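You operate a simulated robot arm through the tools that you are given. There is no shell and no other tool. Be economical: measure what you need, move in short steps, check, and stop when the job is done.

You run a simulated two-armed robot. Do the job below in one go: nothing can be reset, and whatever is moved stays where it is left.

TASK
Take the 75 MM spacer fork from the shelf of the parts table at the near end and leave it on the squaring plate. Put two of the square collars from the top of the parts table at the near end on the clamp plate. Take the bright steel bracket and leave it on the rusty steel plate. Take the lid off the white lidded box and lay it down on the paint table. Open the door of the low green cabinet, fetch the enamel tin in black from the upper shelf of the low green cabinet and set it on the rear shelf of the tall welder cart, then shut the door. Put the shims tin on the top shelf of the mesh rack. Any order will do. Set down upright: spacer fork, bright steel bracket.

The check looks at the end state, three seconds after you hand in, the way a careful person would. Anything else that was tipped, shoved, dropped, spilled or broken makes it a failure. A push-on lid holds only when it is set on centred and level and pressed home; a screw cap is set on level and turned clockwise until tight.

THE ROBOT
Two 7-joint arms with two-finger parallel grippers on one trunk, on a base that drives. Base frame: it is fixed to the floor where the robot stands at the start and does not move with it; the origin is under the middle of the robot, x ahead of it, y to its left, z up. Units: m, rad, N and s.
The left shoulder is at the start at [0.05, 0.165, 1.005], the right one opposite. Places, roughly: bright steel bracket (8x3x4 cm) [0.6, -1.7, 0.9]; clamp plate (25x72 cm) [1.44, 1.4, 0.86]; door of the low green cabinet [-1.1, -3.1, 0.5]; enamel tin in black [-1.25, -3.25, 0.5]; rear shelf of the tall welder cart [2.6, -1.3, 0.6]; rusty steel plate (8x8x2 cm) [0.8, -1.4, 0.9]; shims tin [-1.25, 0.5, 1]; spacer fork [0.5, -0.25, 0.25]; square collar (4x4x2 cm) [0.7, -0.2, 0.7]; squaring plate [2.4, 1.4, 0.9]; top shelf of the mesh rack [-0.4, 3.2, 0.9]; white lidded box (13x11x13 cm) [0.4, -3.4, 0.9]. Payload 3.91 kg a hand.
The tool frame of a hand sits at the grasp point between the pads (the TCP): z along the fingers, y along the line on which they close. The tips reach 0.03 m beyond it. Largest opening 0.11 m; finger width 0.02, thickness 0.01; the body of the gripper, 0.048 by 0.112 m, starts 0.055 m behind the TCP.
Orientation is that of the tool frame in the base frame, as a unit quaternion [w, x, y, z]. With the fingers straight down and closing along the base's y, the tool's x points along the base's -x, its y along +y and its z along -z.

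THE INTERFACE
- The arms move only by the tool move_arm. It takes "left_steps", "right_steps" or both (then of equal length, played together; a hand with none holds still); each is a list that holds one entry, the list of rows, each a list of 7 numbers: the shift along the tool's x, y, z in m, then the turn, a rotation vector about the tool's x, y, z in rad, then the opening, from 0 (shut) to 1 (fully open). In form: [[[tx, ty, tz, rx, ry, rz, grip], ...]]. A call has 1 to 8 rows; each row shifts and turns the commanded pose from where the row before left it, along the tool's axes as they then stand. Rows are played at 5 a second. More than 0.05 m and 0.15 rad between two rows, or a gripper value outside its range, and nothing of the call is played. Where a pose cannot be reached the arm comes as near as it can. A force on the tool above 40 N (or 10 N above the force at the start of the call, whichever is more), or a blocked arm, ends the call early, and 0.2 s more pass. Each finger travels about 0.045 m/s and halts on what it meets, pressing with about 22 N; the grip force reading is that of the motor and also rises with nothing between the fingers. The clock runs only during rows and for 0.2 s after the last one: add rows that do not move to give the fingers time. The reply holds the time, the measured pose of the TCP, the force on the tool along the base axes, the opening and the grip force, in the units named above and with some noise, with the torque about the TCP (base axes, N m) and any sound that the robot's microphone picked up.
- Cameras (640 x 400 px; columns grow to the right, rows downward): "scene" is now at [0.1026, -0.0445, 1.1744]; the picture's right is [-0.39, -0.92, 0.00], its down [-0.58, 0.25, -0.77] and it looks along [0.71, -0.30, -0.64] (base axes); focal length 282 px, centre (320, 200). "left" rides on the left gripper at [0.072, -0.017, -0.103] in its tool frame; the picture's right is [0.23, 0.97, 0.00], its down [-0.76, 0.18, -0.62] and it looks along [-0.61, 0.14, 0.78] (tool axes); focal length 222 px, centre (320, 200). "right" rides on the right gripper at [0.072, 0.017, -0.103] in its tool frame; the picture's right is [-0.23, 0.97, 0.00], its down [-0.76, -0.18, -0.62] and it looks along [-0.61, -0.14, 0.78] (tool axes); focal length 222 px, centre (320, 200). There is no depth. A picture from a camera that has moved, and an enlarged one, comes with that camera's place and axes in the base frame and with its lens. The place of the scene camera against the robot may be out by one fixed shift of up to 0.018 m in any direction.
- camera(camera): a new picture of that camera. No time passes.
- raise_lower(by): slides the trunk up (or, below 0, down) by that many m; the arms and the scene camera ride with it, the base frame stays. It gives what a move gives, with no picture.
- roll_base(legs): drives the robot by 1 to 6 legs, each [ahead, left, turn to the left] in m, m and rad, along the robot's own axes; the way and the turn of a leg run together, so that a leg with both is an arc; at most 1.5 m and 3.142 rad a leg. The arms and the cameras ride along, it lands a little off, and it stops where it bumps. It gives what a move gives.
- turn_head(pan, tilt): turns the head with the scene camera to pan (to the left, within 1.396 rad either way) and tilt (down, from -0.506 to 1.204), counted from straight ahead of the robot. It gives what a move gives.
- zoom(camera, box): a new picture of the part [left, top, right, bottom] of that camera's present view, enlarged. No time passes.
- sign_off(): hands the job in; it is judged then, once.

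Work in short steps. Places have to be worked out from the pictures, the camera data and where the tool is seen: move nearer, look again, correct. Check each grasp and each placing, and mend what went wrong. You have 217 turns and 208 pictures in all, those below and enlarged ones among them. Open the grippers and draw the arms clear of the work before you hand the job in, unless the task says otherwise.

The tools are called by a JSON object that holds its "api" and its "payload". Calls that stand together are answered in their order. move_arm: Moves the arms, as the interface text tells. Its arguments: {"type":"object","properties":{"left_steps":{"type":"array"},"right_steps":{"type":"array"}},"required":[]} The other tools are called the same way: raise_lower (by) slides the trunk up or down; roll_base (legs) drives the base; turn_head (pan, tilt) turns the head that bears the scene camera; camera (camera) takes a picture; zoom (camera, box) takes an enlarged picture of a part of a camera's view; sign_off () hands the job in.

At the start:

```text
clock: 0.0
left_position: [0.4149, 0.0359, 0.9492]
left_tool_rot: [0.001, 0.0, 1.0, 0.0]
left_contact_force: [-0.4, -0.5, 0.8]
left_ft_torque: [0.02, 0.01, -0.04]
left_grip_width: 0.11
left_gripper_force: 0.0
right_position: [0.438, -0.3755, 0.9656]
right_tool_rot: [0.0, 0.0, 1.0, 0.0]
right_contact_force: [0.2, 0.8, 0.7]
right_ft_torque: [0.01, 0.04, -0.01]
right_grip_width: 0.1101
right_gripper_force: 0.1
trunk travel left (down, up): [-0.225, 0.278]
robot x, y, heading: [0.0023, 0.0023, 0.0]
head pan, tilt: [-0.405, 0.689]
```

scene: 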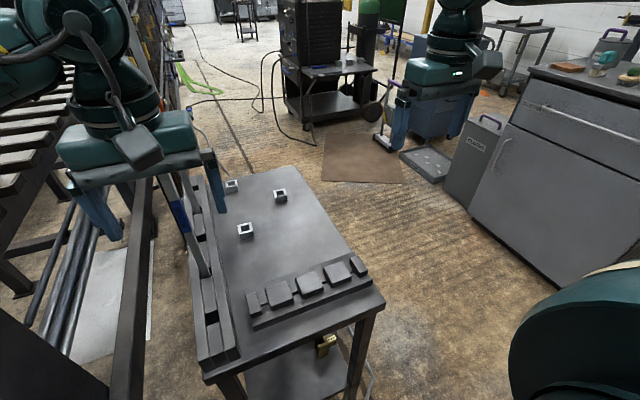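
right: 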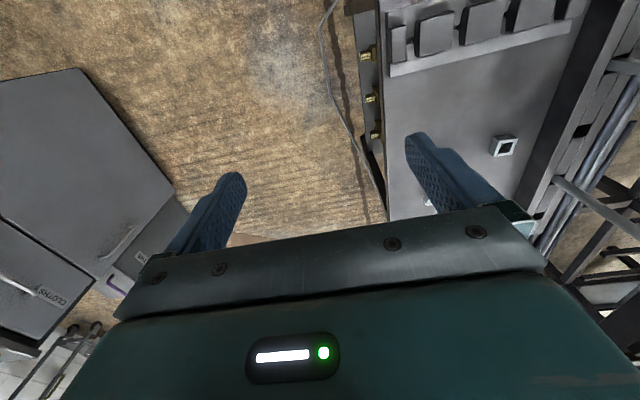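
left: 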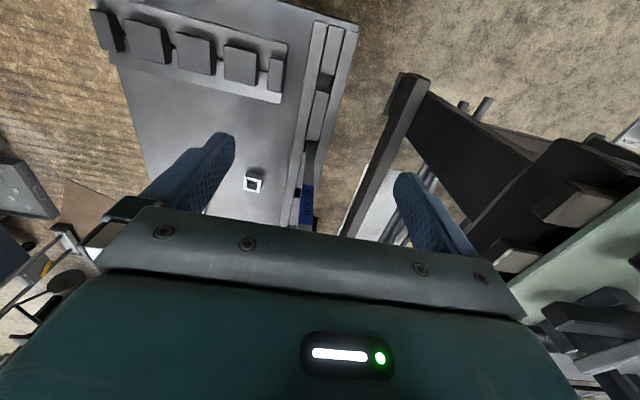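

I see the parts table right ahead with three collars on its top. I'll look closer at the table and around the room to learn the layout.

{"api": "zoom", "payload": {"camera": "scene", "box": [160, 150, 400, 400]}}

{"api": "turn_head", "payload": {"pan": 0.3, "tilt": 0.35}}

{"api": "camera", "payload": {"camera": "scene"}}

```text
1.60 times, centred on (280, 275) of scene
camera zoom: at [0.1026, -0.0445, 1.1744], right [-0.39, -0.92, 0.0], down [-0.58, 0.25, -0.77], along [0.71, -0.3, -0.64], focal length 450 px, centre (384, 80)
```

zoom: 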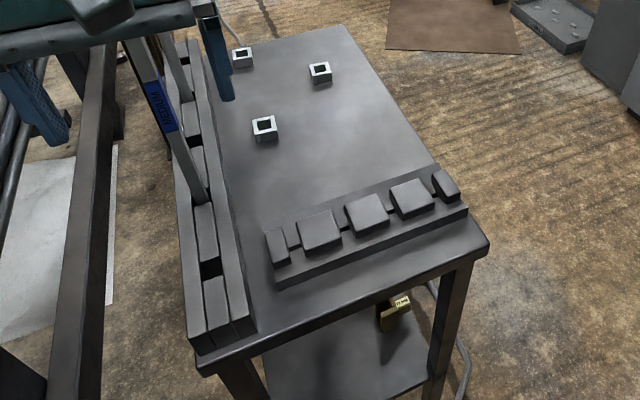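

```text
clock: 1.1
left_position: [0.4147, 0.0361, 0.9501]
left_tool_rot: [0.0, 0.0, 1.0, 0.0]
left_contact_force: [-0.1, -0.8, 0.1]
left_ft_torque: [-0.02, 0.03, -0.02]
left_grip_width: 0.1099
left_gripper_force: 0.1
right_position: [0.4382, -0.3739, 0.9654]
right_tool_rot: [0.0, 0.0, 1.0, 0.001]
right_contact_force: [-0.1, -0.2, -0.4]
right_ft_torque: [0.03, 0.0, 0.0]
right_grip_width: 0.11
right_gripper_force: 0.1
trunk travel left (down, up): [-0.225, 0.278]
robot x, y, heading: [0.0019, 0.0023, -0.005]
head pan, tilt: [0.3, 0.351]
```

```text
203 pictures are left
camera scene: at [0.1132, 0.0166, 1.2049], right [0.29, -0.96, 0.0], down [-0.33, -0.1, -0.94], along [0.9, 0.28, -0.34], focal length 282 px, centre (320, 200)
```

scene: 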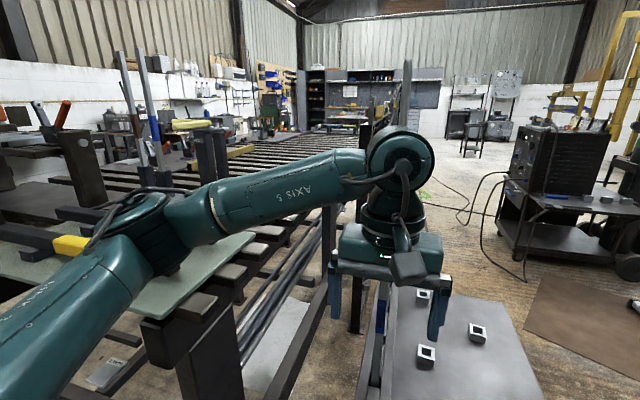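

The tables to the left/ahead are large, so I need a map of free floor. I'll look to both sides.

{"api": "turn_head", "payload": {"pan": 1.39, "tilt": 0.35}}

{"api": "camera", "payload": {"camera": "scene"}}

{"api": "turn_head", "payload": {"pan": -0.5, "tilt": 0.3}}

{"api": "camera", "payload": {"camera": "scene"}}

{"api": "turn_head", "payload": {"pan": -1.39, "tilt": 0.4}}

{"api": "camera", "payload": {"camera": "scene"}}

```text
clock: 2.4
left_position: [0.4139, 0.0359, 0.9496]
left_tool_rot: [0.0, 0.0, 1.0, -0.001]
left_contact_force: [-0.2, 0.6, 0.4]
left_ft_torque: [0.03, 0.01, 0.0]
left_grip_width: 0.1099
left_gripper_force: 0.1
right_position: [0.4381, -0.3749, 0.9658]
right_tool_rot: [-0.001, 0.0, 1.0, 0.0]
right_contact_force: [0.1, -0.9, -1.1]
right_ft_torque: [0.0, 0.01, 0.01]
right_grip_width: 0.1099
right_gripper_force: 0.2
trunk travel left (down, up): [-0.225, 0.278]
robot x, y, heading: [-0.003, 0.0013, 0.002]
head pan, tilt: [1.389, 0.351]
```

```text
202 pictures are left
camera scene: at [0.0411, 0.0807, 1.2049], right [0.98, -0.18, 0.0], down [-0.06, -0.34, -0.94], along [0.17, 0.92, -0.34], focal length 282 px, centre (320, 200)
```

scene: 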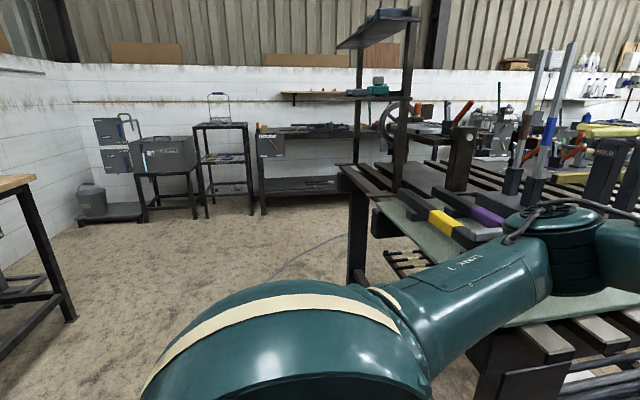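

```text
clock: 4.3
left_position: [0.4147, 0.036, 0.9503]
left_tool_rot: [0.0, 0.0, 1.0, 0.0]
left_contact_force: [-0.3, 0.4, 0.3]
left_ft_torque: [-0.01, -0.01, 0.0]
left_grip_width: 0.1101
left_gripper_force: 0.0
right_position: [0.4378, -0.3738, 0.9667]
right_tool_rot: [0.0, 0.0, 1.0, 0.0]
right_contact_force: [-0.6, -0.5, 0.4]
right_ft_torque: [0.0, -0.02, 0.04]
right_grip_width: 0.1102
right_gripper_force: 0.1
trunk travel left (down, up): [-0.225, 0.278]
robot x, y, heading: [-0.0012, 0.0031, -0.002]
head pan, tilt: [-0.499, 0.3]
```

```text
201 pictures are left
camera scene: at [0.1062, -0.0555, 1.2097], right [-0.48, -0.88, 0.0], down [-0.26, 0.14, -0.96], along [0.84, -0.46, -0.3], focal length 282 px, centre (320, 200)
```

scene: 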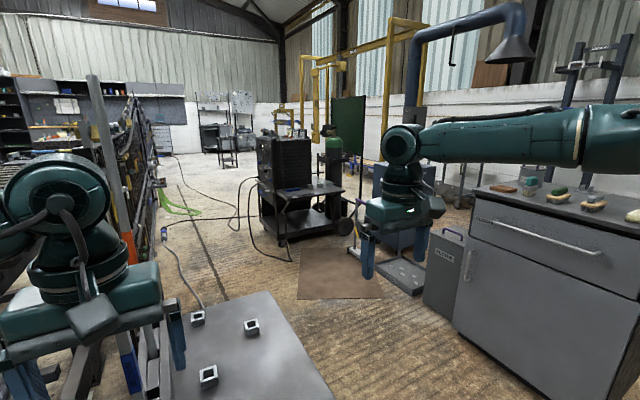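

```text
clock: 5.5
left_position: [0.4146, 0.0364, 0.9494]
left_tool_rot: [-0.001, 0.0, 1.0, 0.001]
left_contact_force: [-0.5, 0.5, 0.4]
left_ft_torque: [-0.01, -0.01, 0.03]
left_grip_width: 0.11
left_gripper_force: 0.1
right_position: [0.4387, -0.3737, 0.9666]
right_tool_rot: [0.0, 0.0, 1.0, 0.0]
right_contact_force: [-0.4, 0.5, -0.3]
right_ft_torque: [0.03, 0.02, 0.01]
right_grip_width: 0.11
right_gripper_force: 0.1
trunk travel left (down, up): [-0.225, 0.278]
robot x, y, heading: [0.0028, 0.0035, -0.005]
head pan, tilt: [-1.389, 0.4]
```

```text
200 pictures are left
camera scene: at [0.041, -0.102, 1.2004], right [-0.98, -0.18, 0.0], down [-0.07, 0.38, -0.92], along [0.17, -0.91, -0.39], focal length 282 px, centre (320, 200)
```

scene: 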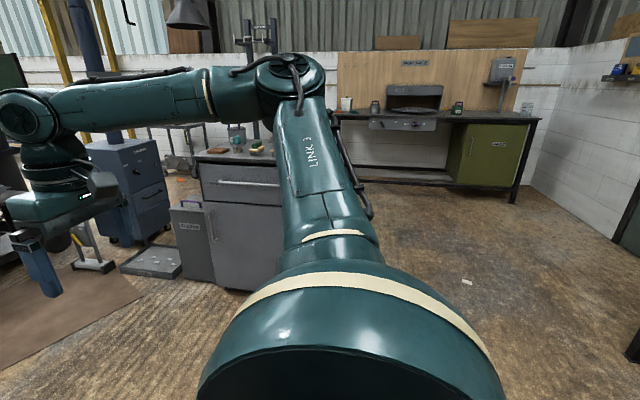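

The collars sit near y −0.07…−0.18 with upright bar clamps close to y≈+0.05, under the left hand. I'll shift the base 0.2 m right so both hands work from the clear side, and look again.

{"api": "roll_base", "payload": {"legs": [[0, -0.22, 0]]}}

{"api": "turn_head", "payload": {"pan": 0.1, "tilt": 0.8}}

{"api": "camera", "payload": {"camera": "scene"}}

{"api": "camera", "payload": {"camera": "left"}}

```text
clock: 8.1
left_position: [0.4151, -0.1918, 0.9487]
left_tool_rot: [0.0, 0.0, 1.0, 0.0]
left_contact_force: [-0.9, -0.2, 0.3]
left_ft_torque: [0.04, -0.02, 0.01]
left_grip_width: 0.1099
left_gripper_force: 0.1
right_position: [0.4379, -0.6018, 0.9663]
right_tool_rot: [0.0, 0.002, 1.0, 0.0]
right_contact_force: [-0.1, 0.2, 0.2]
right_ft_torque: [-0.01, 0.01, 0.01]
right_grip_width: 0.1098
right_gripper_force: 0.0
trunk travel left (down, up): [-0.225, 0.278]
robot x, y, heading: [-0.0013, -0.2259, 0.004]
head pan, tilt: [-1.389, 0.4]
```

```text
clock: 9.7
left_position: [0.4144, -0.1921, 0.9491]
left_tool_rot: [0.0, 0.001, 1.0, 0.0]
left_contact_force: [0.3, 0.5, 0.0]
left_ft_torque: [-0.01, -0.03, 0.0]
left_grip_width: 0.1101
left_gripper_force: 0.0
right_position: [0.4375, -0.6016, 0.9671]
right_tool_rot: [0.0, 0.001, 1.0, 0.0]
right_contact_force: [-0.3, -0.1, -0.3]
right_ft_torque: [0.01, -0.05, 0.02]
right_grip_width: 0.1101
right_gripper_force: 0.0
trunk travel left (down, up): [-0.225, 0.278]
robot x, y, heading: [0.0004, -0.2249, 0.0]
head pan, tilt: [0.099, 0.799]
```

```text
199 pictures are left
camera scene: at [0.1043, -0.2301, 1.1653], right [0.1, -1.0, 0.0], down [-0.71, -0.07, -0.7], along [0.69, 0.07, -0.72], focal length 282 px, centre (320, 200)
```

scene: 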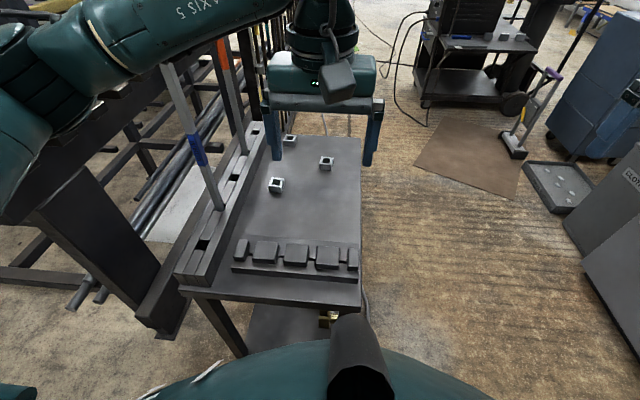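

```text
198 pictures are left
camera left: at [0.3435, -0.208, 1.0521], right [-0.23, 0.97, 0.0], down [0.76, 0.18, 0.62], along [0.61, 0.14, -0.78], focal length 222 px, centre (320, 200)
```

left: 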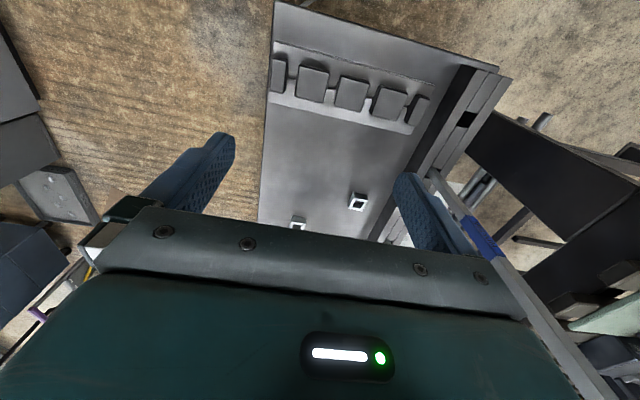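

Bars stand at about (0.49, 0.02) and (0.80, 0.06), tall up to z≈1.2. I'll shift right again so the left arm's elbow stays clear of them.

{"api": "roll_base", "payload": {"legs": [[0, -0.2, 0]]}}

{"api": "move_arm", "payload": {"left_steps": [[[-0.04, 0.03, 0, 0, 0, 0, 0.7], [-0.05, 0.04, 0, 0, 0, 0, 0.7], [-0.04, 0.05, 0.04, 0, 0, 0, 0.7], [0, 0.05, 0.05, 0, 0, 0, 0.7]]]}}

{"api": "camera", "payload": {"camera": "left"}}

{"api": "camera", "payload": {"camera": "scene"}}

```text
clock: 12.0
left_position: [0.4136, -0.3935, 0.9487]
left_tool_rot: [0.0, 0.002, 1.0, 0.0]
left_contact_force: [0.5, 0.8, 0.5]
left_ft_torque: [0.02, 0.01, -0.02]
left_grip_width: 0.1098
left_gripper_force: 0.1
right_position: [0.4351, -0.8044, 0.9654]
right_tool_rot: [-0.001, 0.003, 1.0, 0.0]
right_contact_force: [-0.9, 0.7, -0.5]
right_ft_torque: [-0.01, -0.02, 0.02]
right_grip_width: 0.11
right_gripper_force: 0.0
trunk travel left (down, up): [-0.225, 0.278]
robot x, y, heading: [-0.0014, -0.4287, -0.001]
head pan, tilt: [0.099, 0.799]
```

```text
refused: row 2 steps farther than a row can; nothing moved
```

```text
197 pictures are left
camera left: at [0.3429, -0.4099, 1.0521], right [-0.22, 0.97, 0.0], down [0.76, 0.17, 0.62], along [0.61, 0.14, -0.78], focal length 222 px, centre (320, 200)
```

left: 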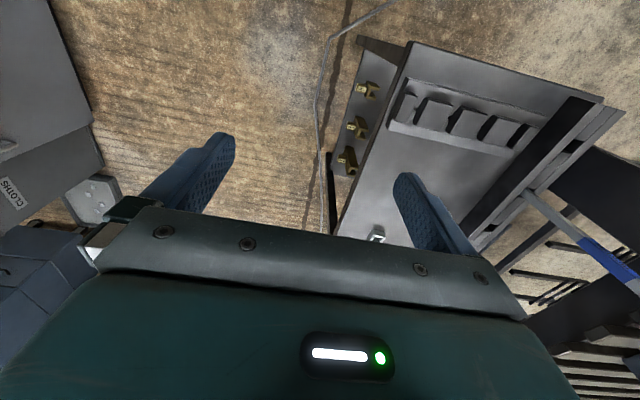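

```text
196 pictures are left
camera scene: at [0.1036, -0.4311, 1.1653], right [0.09, -1.0, 0.0], down [-0.71, -0.07, -0.7], along [0.69, 0.07, -0.72], focal length 282 px, centre (320, 200)
```

scene: 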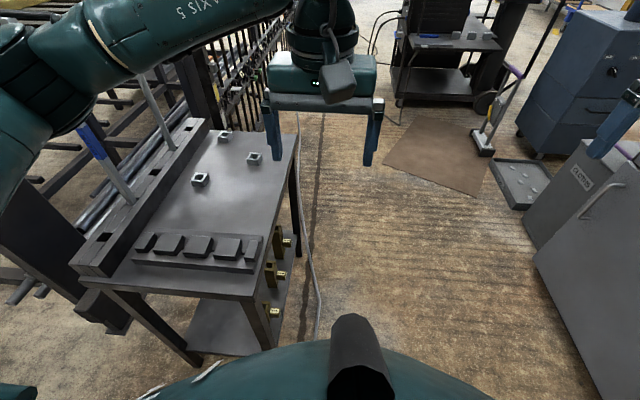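

Stereo from the two scene views puts collar B at about (0.634, −0.055, top 0.665) and A at (0.715, −0.184). I move the left hand above B at the present height, and read the fork labels.

{"api": "move_arm", "payload": {"left_steps": [[[-0.027, 0.0415, 0, 0, 0, 0, 0.8], [-0.027, 0.0415, 0, 0, 0, 0, 0.8], [-0.027, 0.0415, 0, 0, 0, 0, 0.8], [-0.027, 0.0415, 0, 0, 0, 0, 0.8], [-0.027, 0.0415, 0, 0, 0, 0, 0.8], [-0.027, 0.0415, 0, 0, 0, 0, 0.8], [-0.027, 0.0415, 0, 0, 0, 0, 0.8], [-0.027, 0.0415, 0, 0, 0, 0, 0.8]]]}}

{"api": "camera", "payload": {"camera": "left"}}

{"api": "zoom", "payload": {"camera": "scene", "box": [240, 220, 320, 330]}}

```text
clock: 13.8
left_position: [0.614, -0.0822, 0.949]
left_tool_rot: [0.0, 0.001, 1.0, 0.001]
left_contact_force: [0.4, -0.6, 0.1]
left_ft_torque: [0.0, -0.01, 0.01]
left_grip_width: 0.0881
left_gripper_force: 0.0
left hand out of reach, approached as far as the arm can: row 8
right_position: [0.4359, -0.8044, 0.965]
right_tool_rot: [0.0, 0.002, 1.0, 0.0]
right_contact_force: [-0.1, 0.0, 1.0]
right_ft_torque: [0.06, 0.02, 0.01]
right_grip_width: 0.1099
right_gripper_force: 0.1
trunk travel left (down, up): [-0.225, 0.278]
robot x, y, heading: [-0.002, -0.4266, -0.004]
head pan, tilt: [0.099, 0.799]
```

```text
195 pictures are left
camera left: at [0.5429, -0.0986, 1.0523], right [-0.23, 0.97, 0.0], down [0.76, 0.18, 0.62], along [0.61, 0.14, -0.78], focal length 222 px, centre (320, 200)
```

left: 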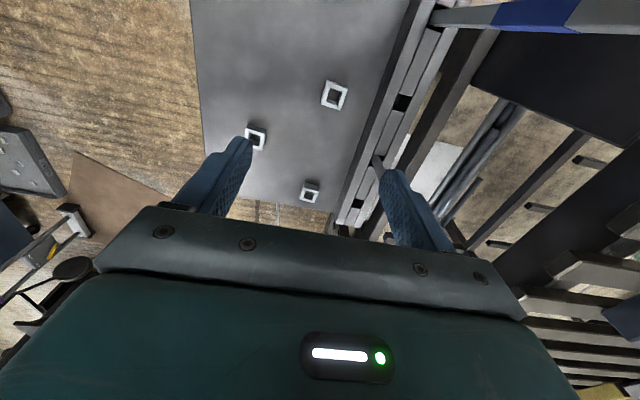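

```text
3.64 times, centred on (280, 275) of scene
camera zoom: at [0.1036, -0.431, 1.1653], right [0.09, -1.0, 0.0], down [-0.71, -0.07, -0.7], along [0.69, 0.07, -0.72], focal length 1024 px, centre (466, -73)
```

zoom: 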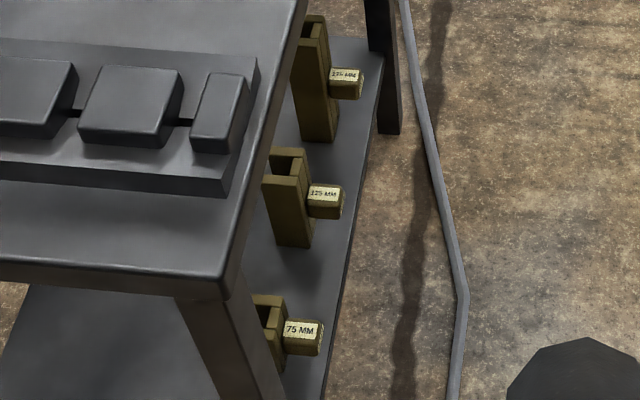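

Left view confirms B at (0.628, −0.057); reach is the limit, and the nearest fork is the 75 MM one. I pull the hand back slightly, move the base ahead 0.06 and left 0.1, then check.

{"api": "move_arm", "payload": {"left_steps": [[[0.025, -0.04, 0, 0, 0, 0, 0.8], [0.025, -0.04, 0, 0, 0, 0, 0.8], [0.02, 0, 0, 0, 0, 0, 0.8]]]}}

{"api": "roll_base", "payload": {"legs": [[0.06, 0.1, 0]]}}

```text
clock: 14.6
left_position: [0.5438, -0.1613, 0.9507]
left_tool_rot: [0.001, 0.001, 1.0, 0.0]
left_contact_force: [0.1, -0.2, 0.4]
left_ft_torque: [0.02, 0.03, 0.02]
left_grip_width: 0.088
left_gripper_force: 0.0
right_position: [0.4364, -0.8042, 0.9657]
right_tool_rot: [0.0, 0.003, 1.0, 0.0]
right_contact_force: [-1.3, -0.1, -0.2]
right_ft_torque: [0.0, -0.01, 0.0]
right_grip_width: 0.1101
right_gripper_force: 0.1
trunk travel left (down, up): [-0.225, 0.278]
robot x, y, heading: [0.0011, -0.4288, -0.006]
head pan, tilt: [0.099, 0.799]
```

```text
clock: 16.2
left_position: [0.6018, -0.0747, 0.9495]
left_tool_rot: [-0.001, 0.006, 1.0, 0.0]
left_contact_force: [0.7, 0.0, -0.2]
left_ft_torque: [0.02, 0.02, -0.01]
left_grip_width: 0.0879
left_gripper_force: 0.1
right_position: [0.4873, -0.7158, 0.9646]
right_tool_rot: [0.0, 0.005, 1.0, 0.0]
right_contact_force: [0.3, -0.2, -0.5]
right_ft_torque: [0.0, -0.04, -0.01]
right_grip_width: 0.11
right_gripper_force: 0.0
trunk travel left (down, up): [-0.225, 0.278]
robot x, y, heading: [0.0572, -0.3369, -0.011]
head pan, tilt: [0.099, 0.799]
stopped in leg 1: the robot was blocked; the commanded pose is now the measured one
```

The base was stopped slightly short; I check whether anything was disturbed.

{"api": "camera", "payload": {"camera": "scene"}}

{"api": "camera", "payload": {"camera": "left"}}

```text
193 pictures are left
camera scene: at [0.1591, -0.3409, 1.1653], right [0.09, -1.0, 0.0], down [-0.71, -0.06, -0.7], along [0.69, 0.06, -0.72], focal length 282 px, centre (320, 200)
```

scene: 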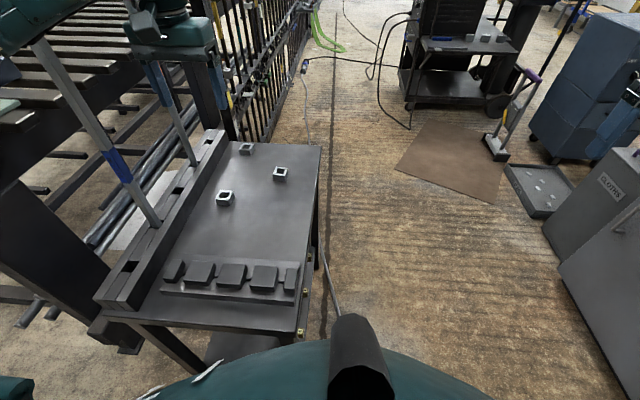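

```text
192 pictures are left
camera left: at [0.5306, -0.0905, 1.0523], right [-0.22, 0.98, 0.0], down [0.76, 0.17, 0.62], along [0.61, 0.14, -0.78], focal length 222 px, centre (320, 200)
```

left: 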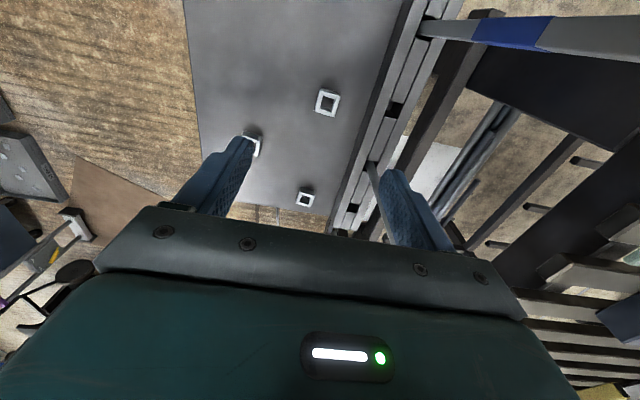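

Nothing moved (B still at (0.629, −0.056)); the base just touched the table's foot. I centre over B and descend to z≈0.72.

{"api": "move_arm", "payload": {"left_steps": [[[-0.027, 0.019, 0, 0, 0, 0, 0.6], [0, 0, 0.045, 0, 0, 0, 0.6], [0, 0, 0.045, 0, 0, 0, 0.6], [0, 0, 0.045, 0, 0, 0, 0.6], [0, 0, 0.045, 0, 0, 0, 0.6], [0, 0, 0.045, 0, 0, 0, 0.6], [0, 0, 0, 0, 0, 0, 0.6]]]}}

{"api": "camera", "payload": {"camera": "left"}}

```text
clock: 17.8
left_position: [0.6289, -0.0562, 0.7236]
left_tool_rot: [0.001, 0.005, 1.0, 0.0]
left_contact_force: [-0.2, -0.8, 0.2]
left_ft_torque: [-0.02, -0.03, 0.03]
left_grip_width: 0.0661
left_gripper_force: 0.2
right_position: [0.4892, -0.7156, 0.9661]
right_tool_rot: [0.0, 0.006, 1.0, 0.0]
right_contact_force: [-0.6, 0.0, 0.1]
right_ft_torque: [0.01, -0.03, -0.01]
right_grip_width: 0.1098
right_gripper_force: 0.1
trunk travel left (down, up): [-0.225, 0.278]
robot x, y, heading: [0.0552, -0.3362, -0.015]
head pan, tilt: [0.099, 0.799]
```

```text
191 pictures are left
camera left: at [0.5576, -0.0707, 0.8266], right [-0.22, 0.98, 0.0], down [0.76, 0.17, 0.62], along [0.61, 0.13, -0.78], focal length 222 px, centre (320, 200)
```

left: 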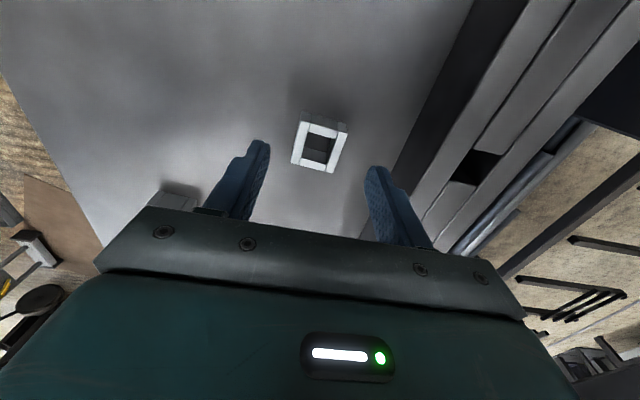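

Collar is centred and aligned. Descend to z≈0.682 and close.

{"api": "move_arm", "payload": {"left_steps": [[[0, 0, 0.03, 0, 0, 0, 0.6], [0, 0, 0.011, 0, 0, 0, 0.6], [0, 0, 0, 0, 0, 0, 0.3], [0, 0, 0, 0, 0, 0, 0.2], [0, 0, 0, 0, 0, 0, 0.2], [0, 0, 0, 0, 0, 0, 0.2]]]}}

```text
clock: 19.2
left_position: [0.6307, -0.0545, 0.6902]
left_tool_rot: [0.005, 0.005, 1.0, 0.001]
left_contact_force: [-0.2, 3.7, 36.4]
left_ft_torque: [0.15, 0.36, -0.02]
left_grip_width: 0.0353
left_gripper_force: 12.7
right_position: [0.486, -0.7167, 0.9668]
right_tool_rot: [0.002, 0.006, 1.0, 0.001]
right_contact_force: [0.2, 0.3, 0.1]
right_ft_torque: [-0.03, 0.03, -0.02]
right_grip_width: 0.1098
right_gripper_force: 0.0
trunk travel left (down, up): [-0.225, 0.278]
robot x, y, heading: [0.0551, -0.339, -0.013]
head pan, tilt: [0.099, 0.799]
```

Fingertips touched the table at z≈0.66, and the collar is gripped (35 mm). Lift it and verify.

{"api": "move_arm", "payload": {"left_steps": [[[0, 0, -0.02, 0, 0, 0, 0.2], [0, 0, -0.04, 0, 0, 0, 0.2], [0, 0, -0.045, 0, 0, 0, 0.2], [0, 0, -0.045, 0, 0, 0, 0.2], [0, 0, -0.045, 0, 0, 0, 0.2], [0, 0, -0.045, 0, 0, 0, 0.2]]]}}

{"api": "camera", "payload": {"camera": "left"}}

```text
clock: 20.6
left_position: [0.6291, -0.0577, 0.9241]
left_tool_rot: [-0.001, 0.005, 1.0, 0.0]
left_contact_force: [0.1, -0.1, -1.6]
left_ft_torque: [-0.01, -0.01, 0.0]
left_grip_width: 0.0334
left_gripper_force: 22.1
right_position: [0.4877, -0.7157, 0.9665]
right_tool_rot: [0.0, 0.007, 1.0, 0.0]
right_contact_force: [-0.2, -0.4, 0.2]
right_ft_torque: [0.02, -0.03, -0.01]
right_grip_width: 0.1098
right_gripper_force: 0.1
trunk travel left (down, up): [-0.225, 0.278]
robot x, y, heading: [0.0563, -0.3378, -0.008]
head pan, tilt: [0.099, 0.799]
```

```text
190 pictures are left
camera left: at [0.5584, -0.0714, 1.0263], right [-0.22, 0.98, 0.0], down [0.76, 0.17, 0.62], along [0.61, 0.14, -0.78], focal length 222 px, centre (320, 200)
```

left: 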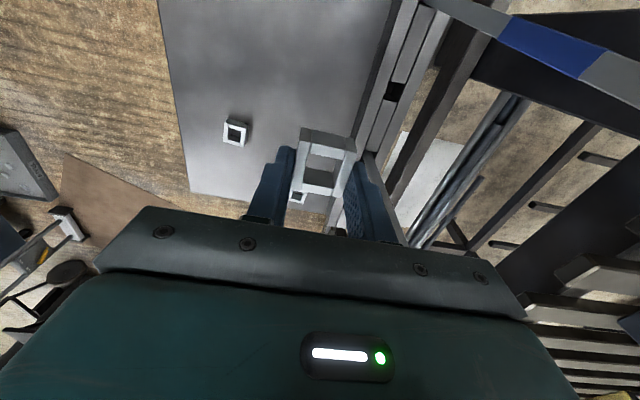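

Collar held. A is out of reach from this end (table blocks), so I retract the left hand and drive round to the right (−y) side of the table, facing +y; the forks are there too.

{"api": "move_arm", "payload": {"left_steps": [[[0.045, -0.01, 0, 0, 0, 0, 0.2], [0.045, -0.01, 0, 0, 0, 0, 0.2], [0.045, 0, 0, 0, 0, 0, 0.2], [0.045, 0, 0, 0, 0, 0, 0.2], [0.045, 0, 0, 0, 0, 0, 0.2]]]}}

{"api": "roll_base", "payload": {"legs": [[-0.1, -0.1, 0], [0, -0.32, 0], [0, 0, 1.571], [0, -0.65, 0]]}}

{"api": "camera", "payload": {"camera": "scene"}}

```text
clock: 21.8
left_position: [0.402, -0.0737, 0.9243]
left_tool_rot: [0.0, 0.005, 1.0, 0.0]
left_contact_force: [0.0, 0.6, -1.5]
left_ft_torque: [0.02, 0.01, 0.02]
left_grip_width: 0.0335
left_gripper_force: 21.7
right_position: [0.4874, -0.7162, 0.9667]
right_tool_rot: [0.0, 0.006, 1.0, -0.001]
right_contact_force: [0.3, -0.2, 0.1]
right_ft_torque: [0.03, 0.0, -0.01]
right_grip_width: 0.1097
right_gripper_force: 0.1
trunk travel left (down, up): [-0.225, 0.278]
robot x, y, heading: [0.0536, -0.3358, -0.014]
head pan, tilt: [0.099, 0.799]
```

```text
clock: 36.0
left_position: [0.3432, -0.4204, 0.9235]
left_tool_rot: [0.0, -0.705, 0.709, 0.0]
left_contact_force: [-1.0, 0.0, -0.7]
left_ft_torque: [0.0, -0.01, -0.01]
left_grip_width: 0.0335
left_gripper_force: 21.3
right_position: [0.9853, -0.3314, 0.9657]
right_tool_rot: [0.0, -0.705, 0.709, 0.0]
right_contact_force: [0.1, 0.2, 0.1]
right_ft_torque: [-0.02, -0.01, -0.01]
right_grip_width: 0.1098
right_gripper_force: 0.0
trunk travel left (down, up): [-0.225, 0.278]
robot x, y, heading: [0.61, -0.7672, 1.569]
head pan, tilt: [0.099, 0.799]
```

```text
189 pictures are left
camera scene: at [0.5957, -0.6692, 1.1653], right [1.0, 0.09, 0.0], down [0.07, -0.71, -0.7], along [-0.06, 0.69, -0.72], focal length 282 px, centre (320, 200)
```

scene: 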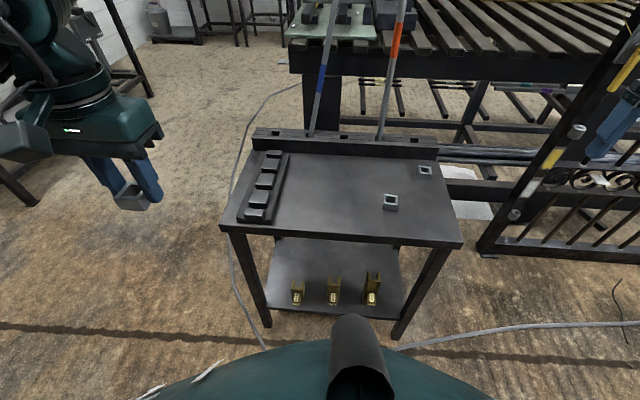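

Clear view: forks and collar A (0.718, −0.183) are in reach. I move the right hand over A.

{"api": "move_arm", "payload": {"right_steps": [[[-0.021, 0.038, 0, 0, 0, 0, 0.6], [-0.021, 0.038, 0, 0, 0, 0, 0.6], [-0.021, 0.038, 0, 0, 0, 0, 0.6], [-0.021, 0.038, 0, 0, 0, 0, 0.6], [-0.021, 0.038, 0, 0, 0, 0, 0.6], [-0.021, 0.038, 0, 0, 0, 0, 0.6], [-0.021, 0.039, 0.04, 0, 0, 0, 0.6]]]}}

{"api": "move_arm", "payload": {"right_steps": [[[0, 0, 0.045, 0, 0, 0, 0.6], [0, 0, 0.045, 0, 0, 0, 0.6], [0, 0, 0.045, 0, 0, 0, 0.6], [0, 0, 0.045, 0, 0, 0, 0.6], [0, 0, 0, 0, 0, 0, 0.6]]]}}

{"api": "camera", "payload": {"camera": "right"}}

```text
refused: row 7 steps farther than a row can; nothing moved
```

```text
clock: 37.2
left_position: [0.3432, -0.4198, 0.9232]
left_tool_rot: [-0.001, -0.705, 0.709, -0.001]
left_contact_force: [-0.9, 0.3, -0.6]
left_ft_torque: [-0.01, 0.0, -0.01]
left_grip_width: 0.0336
left_gripper_force: 21.8
right_position: [0.9846, -0.3361, 0.7863]
right_tool_rot: [0.001, -0.705, 0.709, -0.001]
right_contact_force: [-1.1, -0.7, -0.2]
right_ft_torque: [-0.02, -0.01, 0.03]
right_grip_width: 0.0659
right_gripper_force: 0.1
trunk travel left (down, up): [-0.225, 0.278]
robot x, y, heading: [0.6122, -0.7685, 1.562]
head pan, tilt: [0.099, 0.799]
```

```text
188 pictures are left
camera right: at [0.9673, -0.408, 0.8904], right [-0.97, 0.23, 0.0], down [0.18, 0.76, 0.62], along [0.15, 0.61, -0.78], focal length 222 px, centre (320, 200)
```

right: 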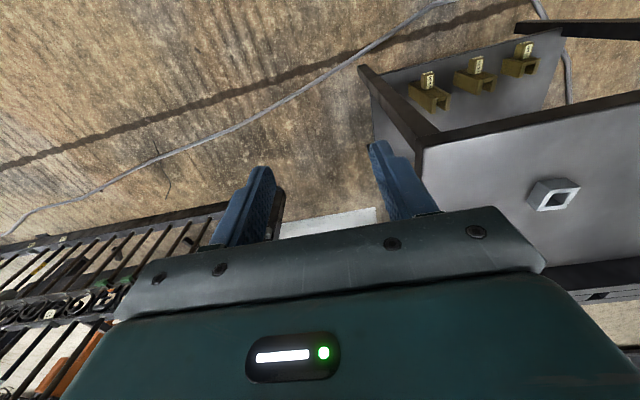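

The first call was refused and only the descent played; z=0.786 still clears everything on the table. I do the lateral move now.

{"api": "move_arm", "payload": {"right_steps": [[[-0.0219, 0.0381, 0, 0, 0, 0, 0.6], [-0.0219, 0.0381, 0, 0, 0, 0, 0.6], [-0.0219, 0.0381, 0, 0, 0, 0, 0.6], [-0.0219, 0.0381, 0, 0, 0, 0, 0.6], [-0.0219, 0.0381, 0, 0, 0, 0, 0.6], [-0.0219, 0.0381, 0, 0, 0, 0, 0.6], [-0.0219, 0.0381, 0, 0, 0, 0, 0.6], [0, 0, 0.04, 0, 0, 0, 0.6]]]}}

{"api": "camera", "payload": {"camera": "right"}}

```text
clock: 39.0
left_position: [0.3427, -0.4207, 0.9241]
left_tool_rot: [0.0, -0.706, 0.709, 0.0]
left_contact_force: [-0.1, 0.1, -0.4]
left_ft_torque: [0.04, -0.03, -0.03]
left_grip_width: 0.0334
left_gripper_force: 21.8
right_position: [0.8042, -0.272, 0.7897]
right_tool_rot: [0.001, -0.704, 0.71, 0.001]
right_contact_force: [0.9, -0.3, -0.1]
right_ft_torque: [0.0, -0.01, 0.01]
right_grip_width: 0.066
right_gripper_force: 0.1
right hand out of reach, approached as far as the arm can: row 4, 5, 6, 7, 8
trunk travel left (down, up): [-0.225, 0.278]
robot x, y, heading: [0.6089, -0.765, 1.563]
head pan, tilt: [0.099, 0.799]
```

```text
187 pictures are left
camera right: at [0.7877, -0.3458, 0.8927], right [-0.97, 0.23, 0.0], down [0.18, 0.76, 0.62], along [0.15, 0.61, -0.78], focal length 222 px, centre (320, 200)
```

right: 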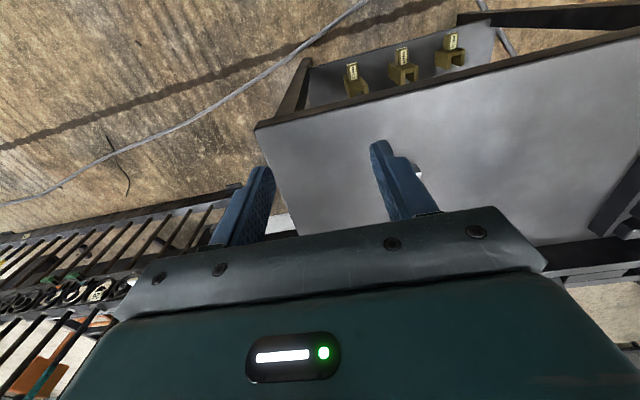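

The right arm stopped short of reach; I roll the base 0.1 m ahead and read where it stands.

{"api": "roll_base", "payload": {"legs": [[0.1, 0.0, 0]]}}

```text
clock: 40.2
left_position: [0.3437, -0.3199, 0.9223]
left_tool_rot: [0.0, -0.705, 0.709, -0.001]
left_contact_force: [-0.2, 0.4, -0.6]
left_ft_torque: [-0.01, 0.0, 0.02]
left_grip_width: 0.0335
left_gripper_force: 22.1
right_position: [0.8056, -0.1713, 0.789]
right_tool_rot: [0.001, -0.705, 0.709, 0.0]
right_contact_force: [0.8, 0.2, 0.8]
right_ft_torque: [-0.02, 0.0, 0.0]
right_grip_width: 0.066
right_gripper_force: 0.1
trunk travel left (down, up): [-0.225, 0.278]
robot x, y, heading: [0.6071, -0.6655, 1.562]
head pan, tilt: [0.099, 0.799]
```

Now the hand is at y −0.171; move 0.087 toward −x in small steps.

{"api": "move_arm", "payload": {"right_steps": [[[0.006, 0.03, 0, 0, 0, 0, 0.6], [0.006, 0.03, 0, 0, 0, 0, 0.6], [0, 0.027, 0, 0, 0, 0, 0.6], [0, 0, 0.03, 0, 0, 0, 0.6], [0, 0, 0.02, 0, 0, 0, 0.6]]]}}

{"api": "camera", "payload": {"camera": "right"}}

```text
clock: 41.4
left_position: [0.3421, -0.3206, 0.9243]
left_tool_rot: [-0.001, -0.706, 0.709, -0.002]
left_contact_force: [-0.2, 0.0, -1.0]
left_ft_torque: [-0.01, 0.01, 0.01]
left_grip_width: 0.0335
left_gripper_force: 22.6
right_position: [0.7747, -0.225, 0.7674]
right_tool_rot: [0.0, -0.705, 0.709, 0.001]
right_contact_force: [0.1, 0.2, 0.4]
right_ft_torque: [-0.04, -0.03, 0.0]
right_grip_width: 0.0661
right_gripper_force: 0.1
right hand out of reach, approached as far as the arm can: row 1, 2, 3, 4, 5
trunk travel left (down, up): [-0.225, 0.278]
robot x, y, heading: [0.6049, -0.6675, 1.565]
head pan, tilt: [0.099, 0.799]
```

```text
186 pictures are left
camera right: at [0.758, -0.2984, 0.8708], right [-0.97, 0.23, 0.0], down [0.18, 0.76, 0.62], along [0.14, 0.61, -0.78], focal length 222 px, centre (320, 200)
```

right: 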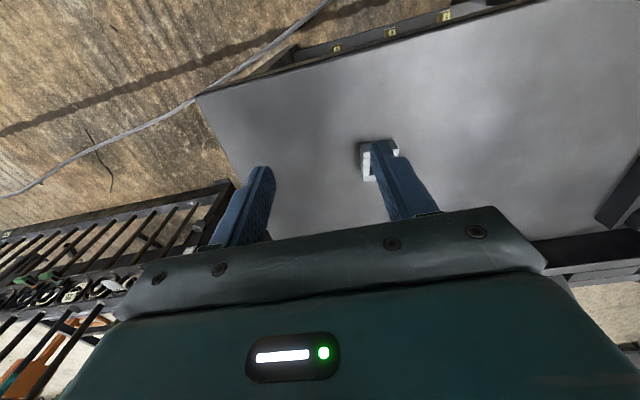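

I test what is limiting the right arm: hold a row with no motion and then step gently in reachable directions.

{"api": "move_arm", "payload": {"right_steps": [[[0, 0, 0, 0, 0, 0, 0.6], [-0.02, 0, 0, 0, 0, 0, 0.6], [-0.02, 0, 0, 0, 0, 0, 0.6]]]}}

{"api": "turn_head", "payload": {"pan": -0.5, "tilt": 0.6}}

{"api": "camera", "payload": {"camera": "scene"}}

```text
clock: 42.2
left_position: [0.343, -0.3203, 0.9236]
left_tool_rot: [-0.001, -0.705, 0.709, 0.0]
left_contact_force: [-1.0, 0.3, -1.4]
left_ft_torque: [0.02, 0.0, 0.01]
left_grip_width: 0.0333
left_gripper_force: 21.5
right_position: [0.7894, -0.1952, 0.7787]
right_tool_rot: [-0.001, -0.705, 0.709, 0.001]
right_contact_force: [0.4, -0.1, -0.7]
right_ft_torque: [-0.03, 0.01, 0.0]
right_grip_width: 0.0663
right_gripper_force: 0.1
right hand out of reach, approached as far as the arm can: row 2, 3
trunk travel left (down, up): [-0.225, 0.278]
robot x, y, heading: [0.6077, -0.6698, 1.568]
head pan, tilt: [0.099, 0.799]
```

```text
clock: 43.2
left_position: [0.3434, -0.3185, 0.9249]
left_tool_rot: [0.0, -0.706, 0.709, -0.001]
left_contact_force: [-0.5, -0.1, -1.1]
left_ft_torque: [-0.01, -0.02, 0.01]
left_grip_width: 0.0337
left_gripper_force: 22.5
right_position: [0.79, -0.1971, 0.7793]
right_tool_rot: [0.0, -0.706, 0.708, 0.0]
right_contact_force: [0.3, 0.4, 0.3]
right_ft_torque: [-0.05, 0.02, -0.05]
right_grip_width: 0.0659
right_gripper_force: 0.1
trunk travel left (down, up): [-0.225, 0.278]
robot x, y, heading: [0.6098, -0.6706, 1.564]
head pan, tilt: [-0.499, 0.6]
```

```text
185 pictures are left
camera scene: at [0.6466, -0.5718, 1.1821], right [0.87, -0.48, 0.0], down [-0.27, -0.49, -0.82], along [0.4, 0.72, -0.57], focal length 282 px, centre (320, 200)
```

scene: 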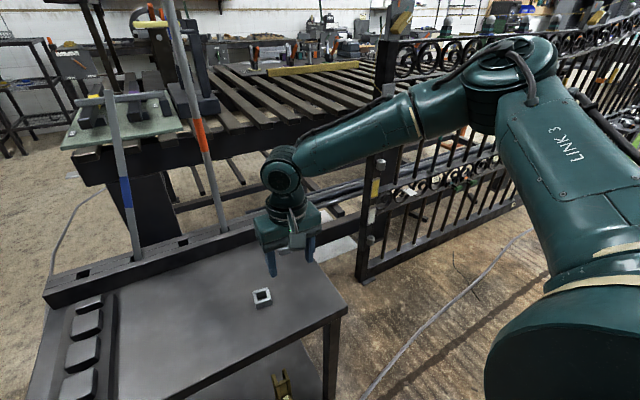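

The limit seems to be a joint limit when the hand works inward; the reach is best ~20° to its own side. I shift the base 0.15 m to its left and slightly back so A lies to the right hand's own side.

{"api": "roll_base", "payload": {"legs": [[-0.06, 0.15, 0]]}}

{"api": "move_arm", "payload": {"right_steps": [[[-0.03, -0.025, 0, 0, 0, 0, 0.6], [-0.03, -0.025, 0, 0, 0, 0, 0.6], [-0.01, -0.025, 0, 0, 0, 0, 0.6]]]}}

```text
clock: 45.1
left_position: [0.1912, -0.381, 0.9234]
left_tool_rot: [0.0, 0.707, -0.707, 0.0]
left_contact_force: [-0.2, -0.5, -1.8]
left_ft_torque: [0.04, 0.0, -0.04]
left_grip_width: 0.0334
left_gripper_force: 22.6
right_position: [0.6379, -0.2543, 0.7788]
right_tool_rot: [0.0, -0.707, 0.707, 0.0]
right_contact_force: [-0.2, 1.1, 0.2]
right_ft_torque: [0.01, -0.03, -0.01]
right_grip_width: 0.0661
right_gripper_force: 0.0
trunk travel left (down, up): [-0.225, 0.278]
robot x, y, heading: [0.4625, -0.7253, 1.568]
head pan, tilt: [-0.499, 0.6]
```

```text
clock: 46.0
left_position: [0.1924, -0.3805, 0.9244]
left_tool_rot: [0.0, -0.707, 0.707, -0.001]
left_contact_force: [0.6, -0.7, -0.8]
left_ft_torque: [0.03, -0.05, 0.03]
left_grip_width: 0.0333
left_gripper_force: 21.9
right_position: [0.7169, -0.192, 0.7828]
right_tool_rot: [0.001, 0.708, -0.707, 0.0]
right_contact_force: [-0.5, -0.4, 0.3]
right_ft_torque: [0.0, 0.01, 0.0]
right_grip_width: 0.0661
right_gripper_force: 0.1
right hand out of reach, approached as far as the arm can: row 2
trunk travel left (down, up): [-0.225, 0.278]
robot x, y, heading: [0.4602, -0.721, 1.569]
head pan, tilt: [-0.499, 0.6]
```

Now at (0.717, −0.192). Descend to z≈0.74 and look.

{"api": "move_arm", "payload": {"right_steps": [[[-0.008, 0, 0.02, 0, 0, 0, 0.6], [0, 0, 0.025, 0, 0, 0, 0.6]]]}}

{"api": "camera", "payload": {"camera": "right"}}

```text
clock: 46.5
left_position: [0.1917, -0.3801, 0.9238]
left_tool_rot: [0.001, 0.707, -0.707, 0.001]
left_contact_force: [-0.2, 0.4, -1.8]
left_ft_torque: [0.02, -0.02, 0.01]
left_grip_width: 0.0336
left_gripper_force: 21.8
right_position: [0.7261, -0.2016, 0.7486]
right_tool_rot: [0.001, 0.707, -0.707, -0.002]
right_contact_force: [-0.7, -0.5, -0.2]
right_ft_torque: [0.0, -0.03, -0.03]
right_grip_width: 0.0662
right_gripper_force: 0.0
right hand out of reach, approached as far as the arm can: row 1, 2
trunk travel left (down, up): [-0.225, 0.278]
robot x, y, heading: [0.4595, -0.728, 1.566]
head pan, tilt: [-0.499, 0.6]
```

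```text
184 pictures are left
camera right: at [0.7093, -0.2757, 0.8518], right [-0.97, 0.23, 0.0], down [0.18, 0.76, 0.62], along [0.14, 0.61, -0.78], focal length 222 px, centre (320, 200)
```

right: 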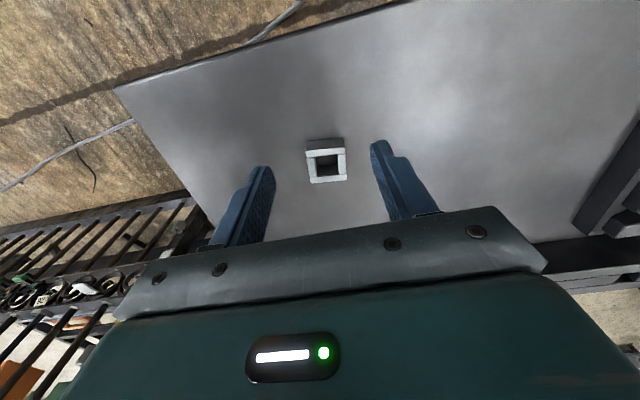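

The descent drifts along a limit that seems posture-dependent. I'll raise the hand to z≈0.94, go inward there, then come straight down as the left arm did.

{"api": "move_arm", "payload": {"right_steps": [[[0, 0, -0.048, 0, 0, 0, 0.6], [0, 0, -0.048, 0, 0, 0, 0.6], [0, 0, -0.048, 0, 0, 0, 0.6], [0, 0, -0.048, 0, 0, 0, 0.6], [0.04, 0.03, 0, 0, 0, 0, 0.6], [0.04, 0.03, 0, 0, 0, 0, 0.6], [0.03, 0.03, 0, 0, 0, 0, 0.6]]]}}

{"api": "move_arm", "payload": {"right_steps": [[[-0.04, -0.03, 0, 0, 0, 0, 0.6], [-0.04, -0.03, 0, 0, 0, 0, 0.6], [-0.04, -0.02, 0, 0, 0, 0, 0.6]]]}}

```text
clock: 48.1
left_position: [0.1913, -0.3808, 0.9234]
left_tool_rot: [0.0, 0.707, -0.707, 0.0]
left_contact_force: [0.5, -0.7, -1.5]
left_ft_torque: [0.01, 0.02, -0.01]
left_grip_width: 0.0331
left_gripper_force: 21.9
right_position: [0.6366, -0.3131, 0.9437]
right_tool_rot: [0.001, -0.707, 0.708, 0.002]
right_contact_force: [0.7, -0.3, -0.1]
right_ft_torque: [-0.01, 0.0, -0.01]
right_grip_width: 0.0659
right_gripper_force: 0.1
trunk travel left (down, up): [-0.225, 0.278]
robot x, y, heading: [0.4574, -0.7288, 1.565]
head pan, tilt: [-0.499, 0.6]
```

```text
clock: 49.0
left_position: [0.1911, -0.3807, 0.9243]
left_tool_rot: [0.0, -0.706, 0.708, -0.001]
left_contact_force: [0.8, -0.9, -1.3]
left_ft_torque: [0.0, 0.0, -0.01]
left_grip_width: 0.0334
left_gripper_force: 21.8
right_position: [0.7178, -0.1902, 0.9425]
right_tool_rot: [0.0, 0.707, -0.707, -0.001]
right_contact_force: [1.0, -0.7, -0.4]
right_ft_torque: [0.01, 0.0, -0.01]
right_grip_width: 0.0658
right_gripper_force: 0.0
trunk travel left (down, up): [-0.225, 0.278]
robot x, y, heading: [0.4584, -0.7225, 1.571]
head pan, tilt: [-0.499, 0.6]
```

Reached at height. Now adjust to (0.724, −0.181) and descend straight.

{"api": "move_arm", "payload": {"right_steps": [[[-0.009, -0.006, 0.045, 0, 0, 0, 0.6], [0, 0, 0.048, 0, 0, 0, 0.6], [0, 0, 0.048, 0, 0, 0, 0.6], [0, 0, 0.048, 0, 0, 0, 0.6], [0, 0, 0.02, 0, 0, 0, 0.6]]]}}

{"api": "camera", "payload": {"camera": "right"}}

```text
clock: 50.1
left_position: [0.192, -0.3805, 0.9238]
left_tool_rot: [-0.001, -0.707, 0.707, -0.001]
left_contact_force: [-0.5, -0.1, -0.9]
left_ft_torque: [0.04, -0.02, -0.01]
left_grip_width: 0.0333
left_gripper_force: 22.1
right_position: [0.7337, -0.2015, 0.7436]
right_tool_rot: [0.001, -0.706, 0.708, 0.002]
right_contact_force: [-0.4, 0.3, 0.0]
right_ft_torque: [0.01, 0.02, 0.02]
right_grip_width: 0.0658
right_gripper_force: 0.0
right hand out of reach, approached as far as the arm can: row 4, 5
trunk travel left (down, up): [-0.225, 0.278]
robot x, y, heading: [0.4588, -0.7269, 1.568]
head pan, tilt: [-0.499, 0.6]
```

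```text
183 pictures are left
camera right: at [0.7158, -0.2751, 0.8475], right [-0.97, 0.23, 0.0], down [0.18, 0.76, 0.63], along [0.14, 0.61, -0.78], focal length 222 px, centre (320, 200)
```

right: 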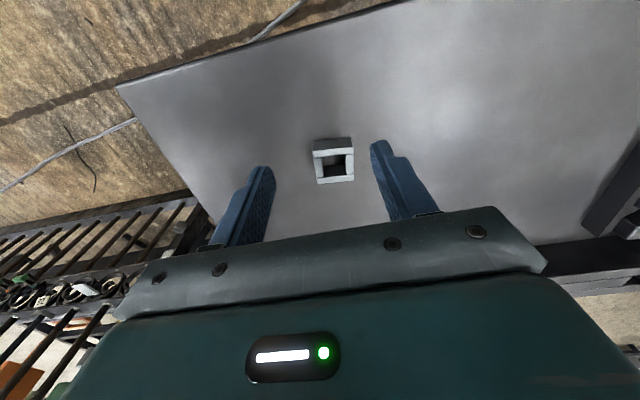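

Below z≈0.76 the arm is limited with the trunk this high. I raise the hand 0.1, then lower the trunk instead.

{"api": "move_arm", "payload": {"right_steps": [[[0, 0, -0.05, 0, 0, 0, 0.6], [0, 0, -0.05, 0, 0, 0, 0.6]]]}}

{"api": "raise_lower", "payload": {"by": -0.08}}

{"api": "camera", "payload": {"camera": "right"}}

```text
clock: 50.8
left_position: [0.1915, -0.3808, 0.9237]
left_tool_rot: [0.0, -0.707, 0.707, 0.0]
left_contact_force: [0.4, 0.0, -0.8]
left_ft_torque: [0.0, -0.01, 0.0]
left_grip_width: 0.0333
left_gripper_force: 22.4
right_position: [0.7312, -0.2025, 0.8456]
right_tool_rot: [-0.001, -0.707, 0.708, 0.001]
right_contact_force: [-0.3, -0.3, 0.0]
right_ft_torque: [0.02, -0.01, 0.01]
right_grip_width: 0.0657
right_gripper_force: 0.0
trunk travel left (down, up): [-0.225, 0.278]
robot x, y, heading: [0.4593, -0.7271, 1.571]
head pan, tilt: [-0.499, 0.6]
```

```text
clock: 51.9
left_position: [0.1909, -0.3813, 0.8425]
left_tool_rot: [0.0, 0.707, -0.707, 0.0]
left_contact_force: [-0.7, 0.1, -1.1]
left_ft_torque: [-0.01, 0.02, -0.02]
left_grip_width: 0.0333
left_gripper_force: 22.4
right_position: [0.7316, -0.2013, 0.7641]
right_tool_rot: [0.0, -0.707, 0.707, 0.001]
right_contact_force: [-0.4, -0.6, 0.2]
right_ft_torque: [-0.01, 0.01, -0.01]
right_grip_width: 0.0661
right_gripper_force: 0.1
trunk travel left (down, up): [-0.145, 0.358]
robot x, y, heading: [0.4644, -0.7253, 1.57]
head pan, tilt: [-0.499, 0.6]
```

```text
182 pictures are left
camera right: at [0.7153, -0.2756, 0.8679], right [-0.97, 0.23, 0.0], down [0.18, 0.76, 0.62], along [0.14, 0.61, -0.78], focal length 222 px, centre (320, 200)
```

right: 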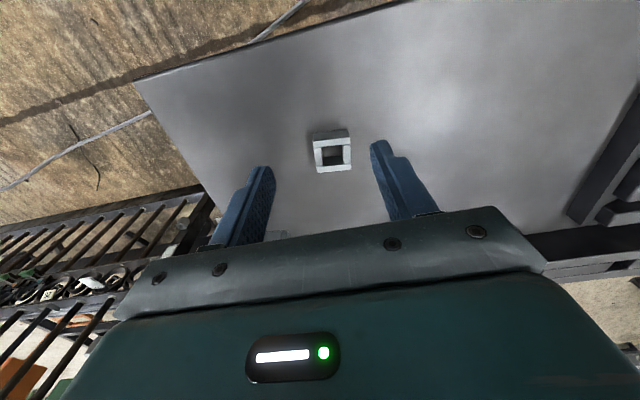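

Commands re-anchor to the measured pose. Collar at (0.726, −0.179); shift and descend to z≈0.70 then check position.

{"api": "move_arm", "payload": {"right_steps": [[[-0.021, 0.006, 0, 0, 0, 0, 0.6], [0, 0, 0.03, 0, 0, 0, 0.6], [0, 0, 0.03, 0, 0, 0, 0.6]]]}}

{"api": "camera", "payload": {"camera": "right"}}

```text
clock: 52.7
left_position: [0.1916, -0.3802, 0.8428]
left_tool_rot: [-0.001, -0.706, 0.708, 0.0]
left_contact_force: [-0.3, 0.5, -1.4]
left_ft_torque: [0.02, 0.02, 0.02]
left_grip_width: 0.0337
left_gripper_force: 22.1
right_position: [0.7278, -0.1802, 0.7054]
right_tool_rot: [0.001, -0.706, 0.708, 0.002]
right_contact_force: [-0.7, -0.7, -0.9]
right_ft_torque: [0.0, 0.01, -0.05]
right_grip_width: 0.0662
right_gripper_force: 0.1
trunk travel left (down, up): [-0.145, 0.358]
robot x, y, heading: [0.4586, -0.7261, 1.568]
head pan, tilt: [-0.499, 0.6]
```

```text
181 pictures are left
camera right: at [0.71, -0.2539, 0.8082], right [-0.97, 0.23, 0.0], down [0.18, 0.76, 0.62], along [0.14, 0.61, -0.78], focal length 222 px, centre (320, 200)
```

right: 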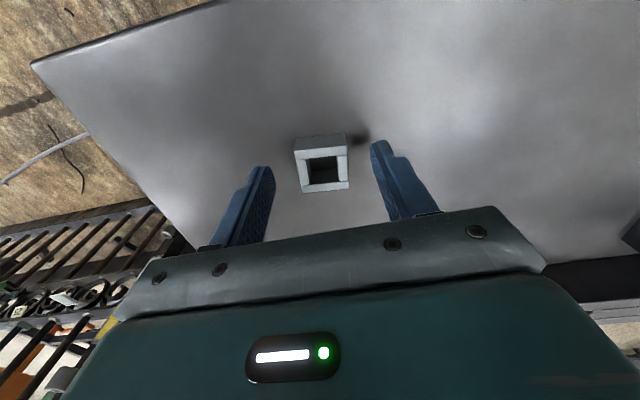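

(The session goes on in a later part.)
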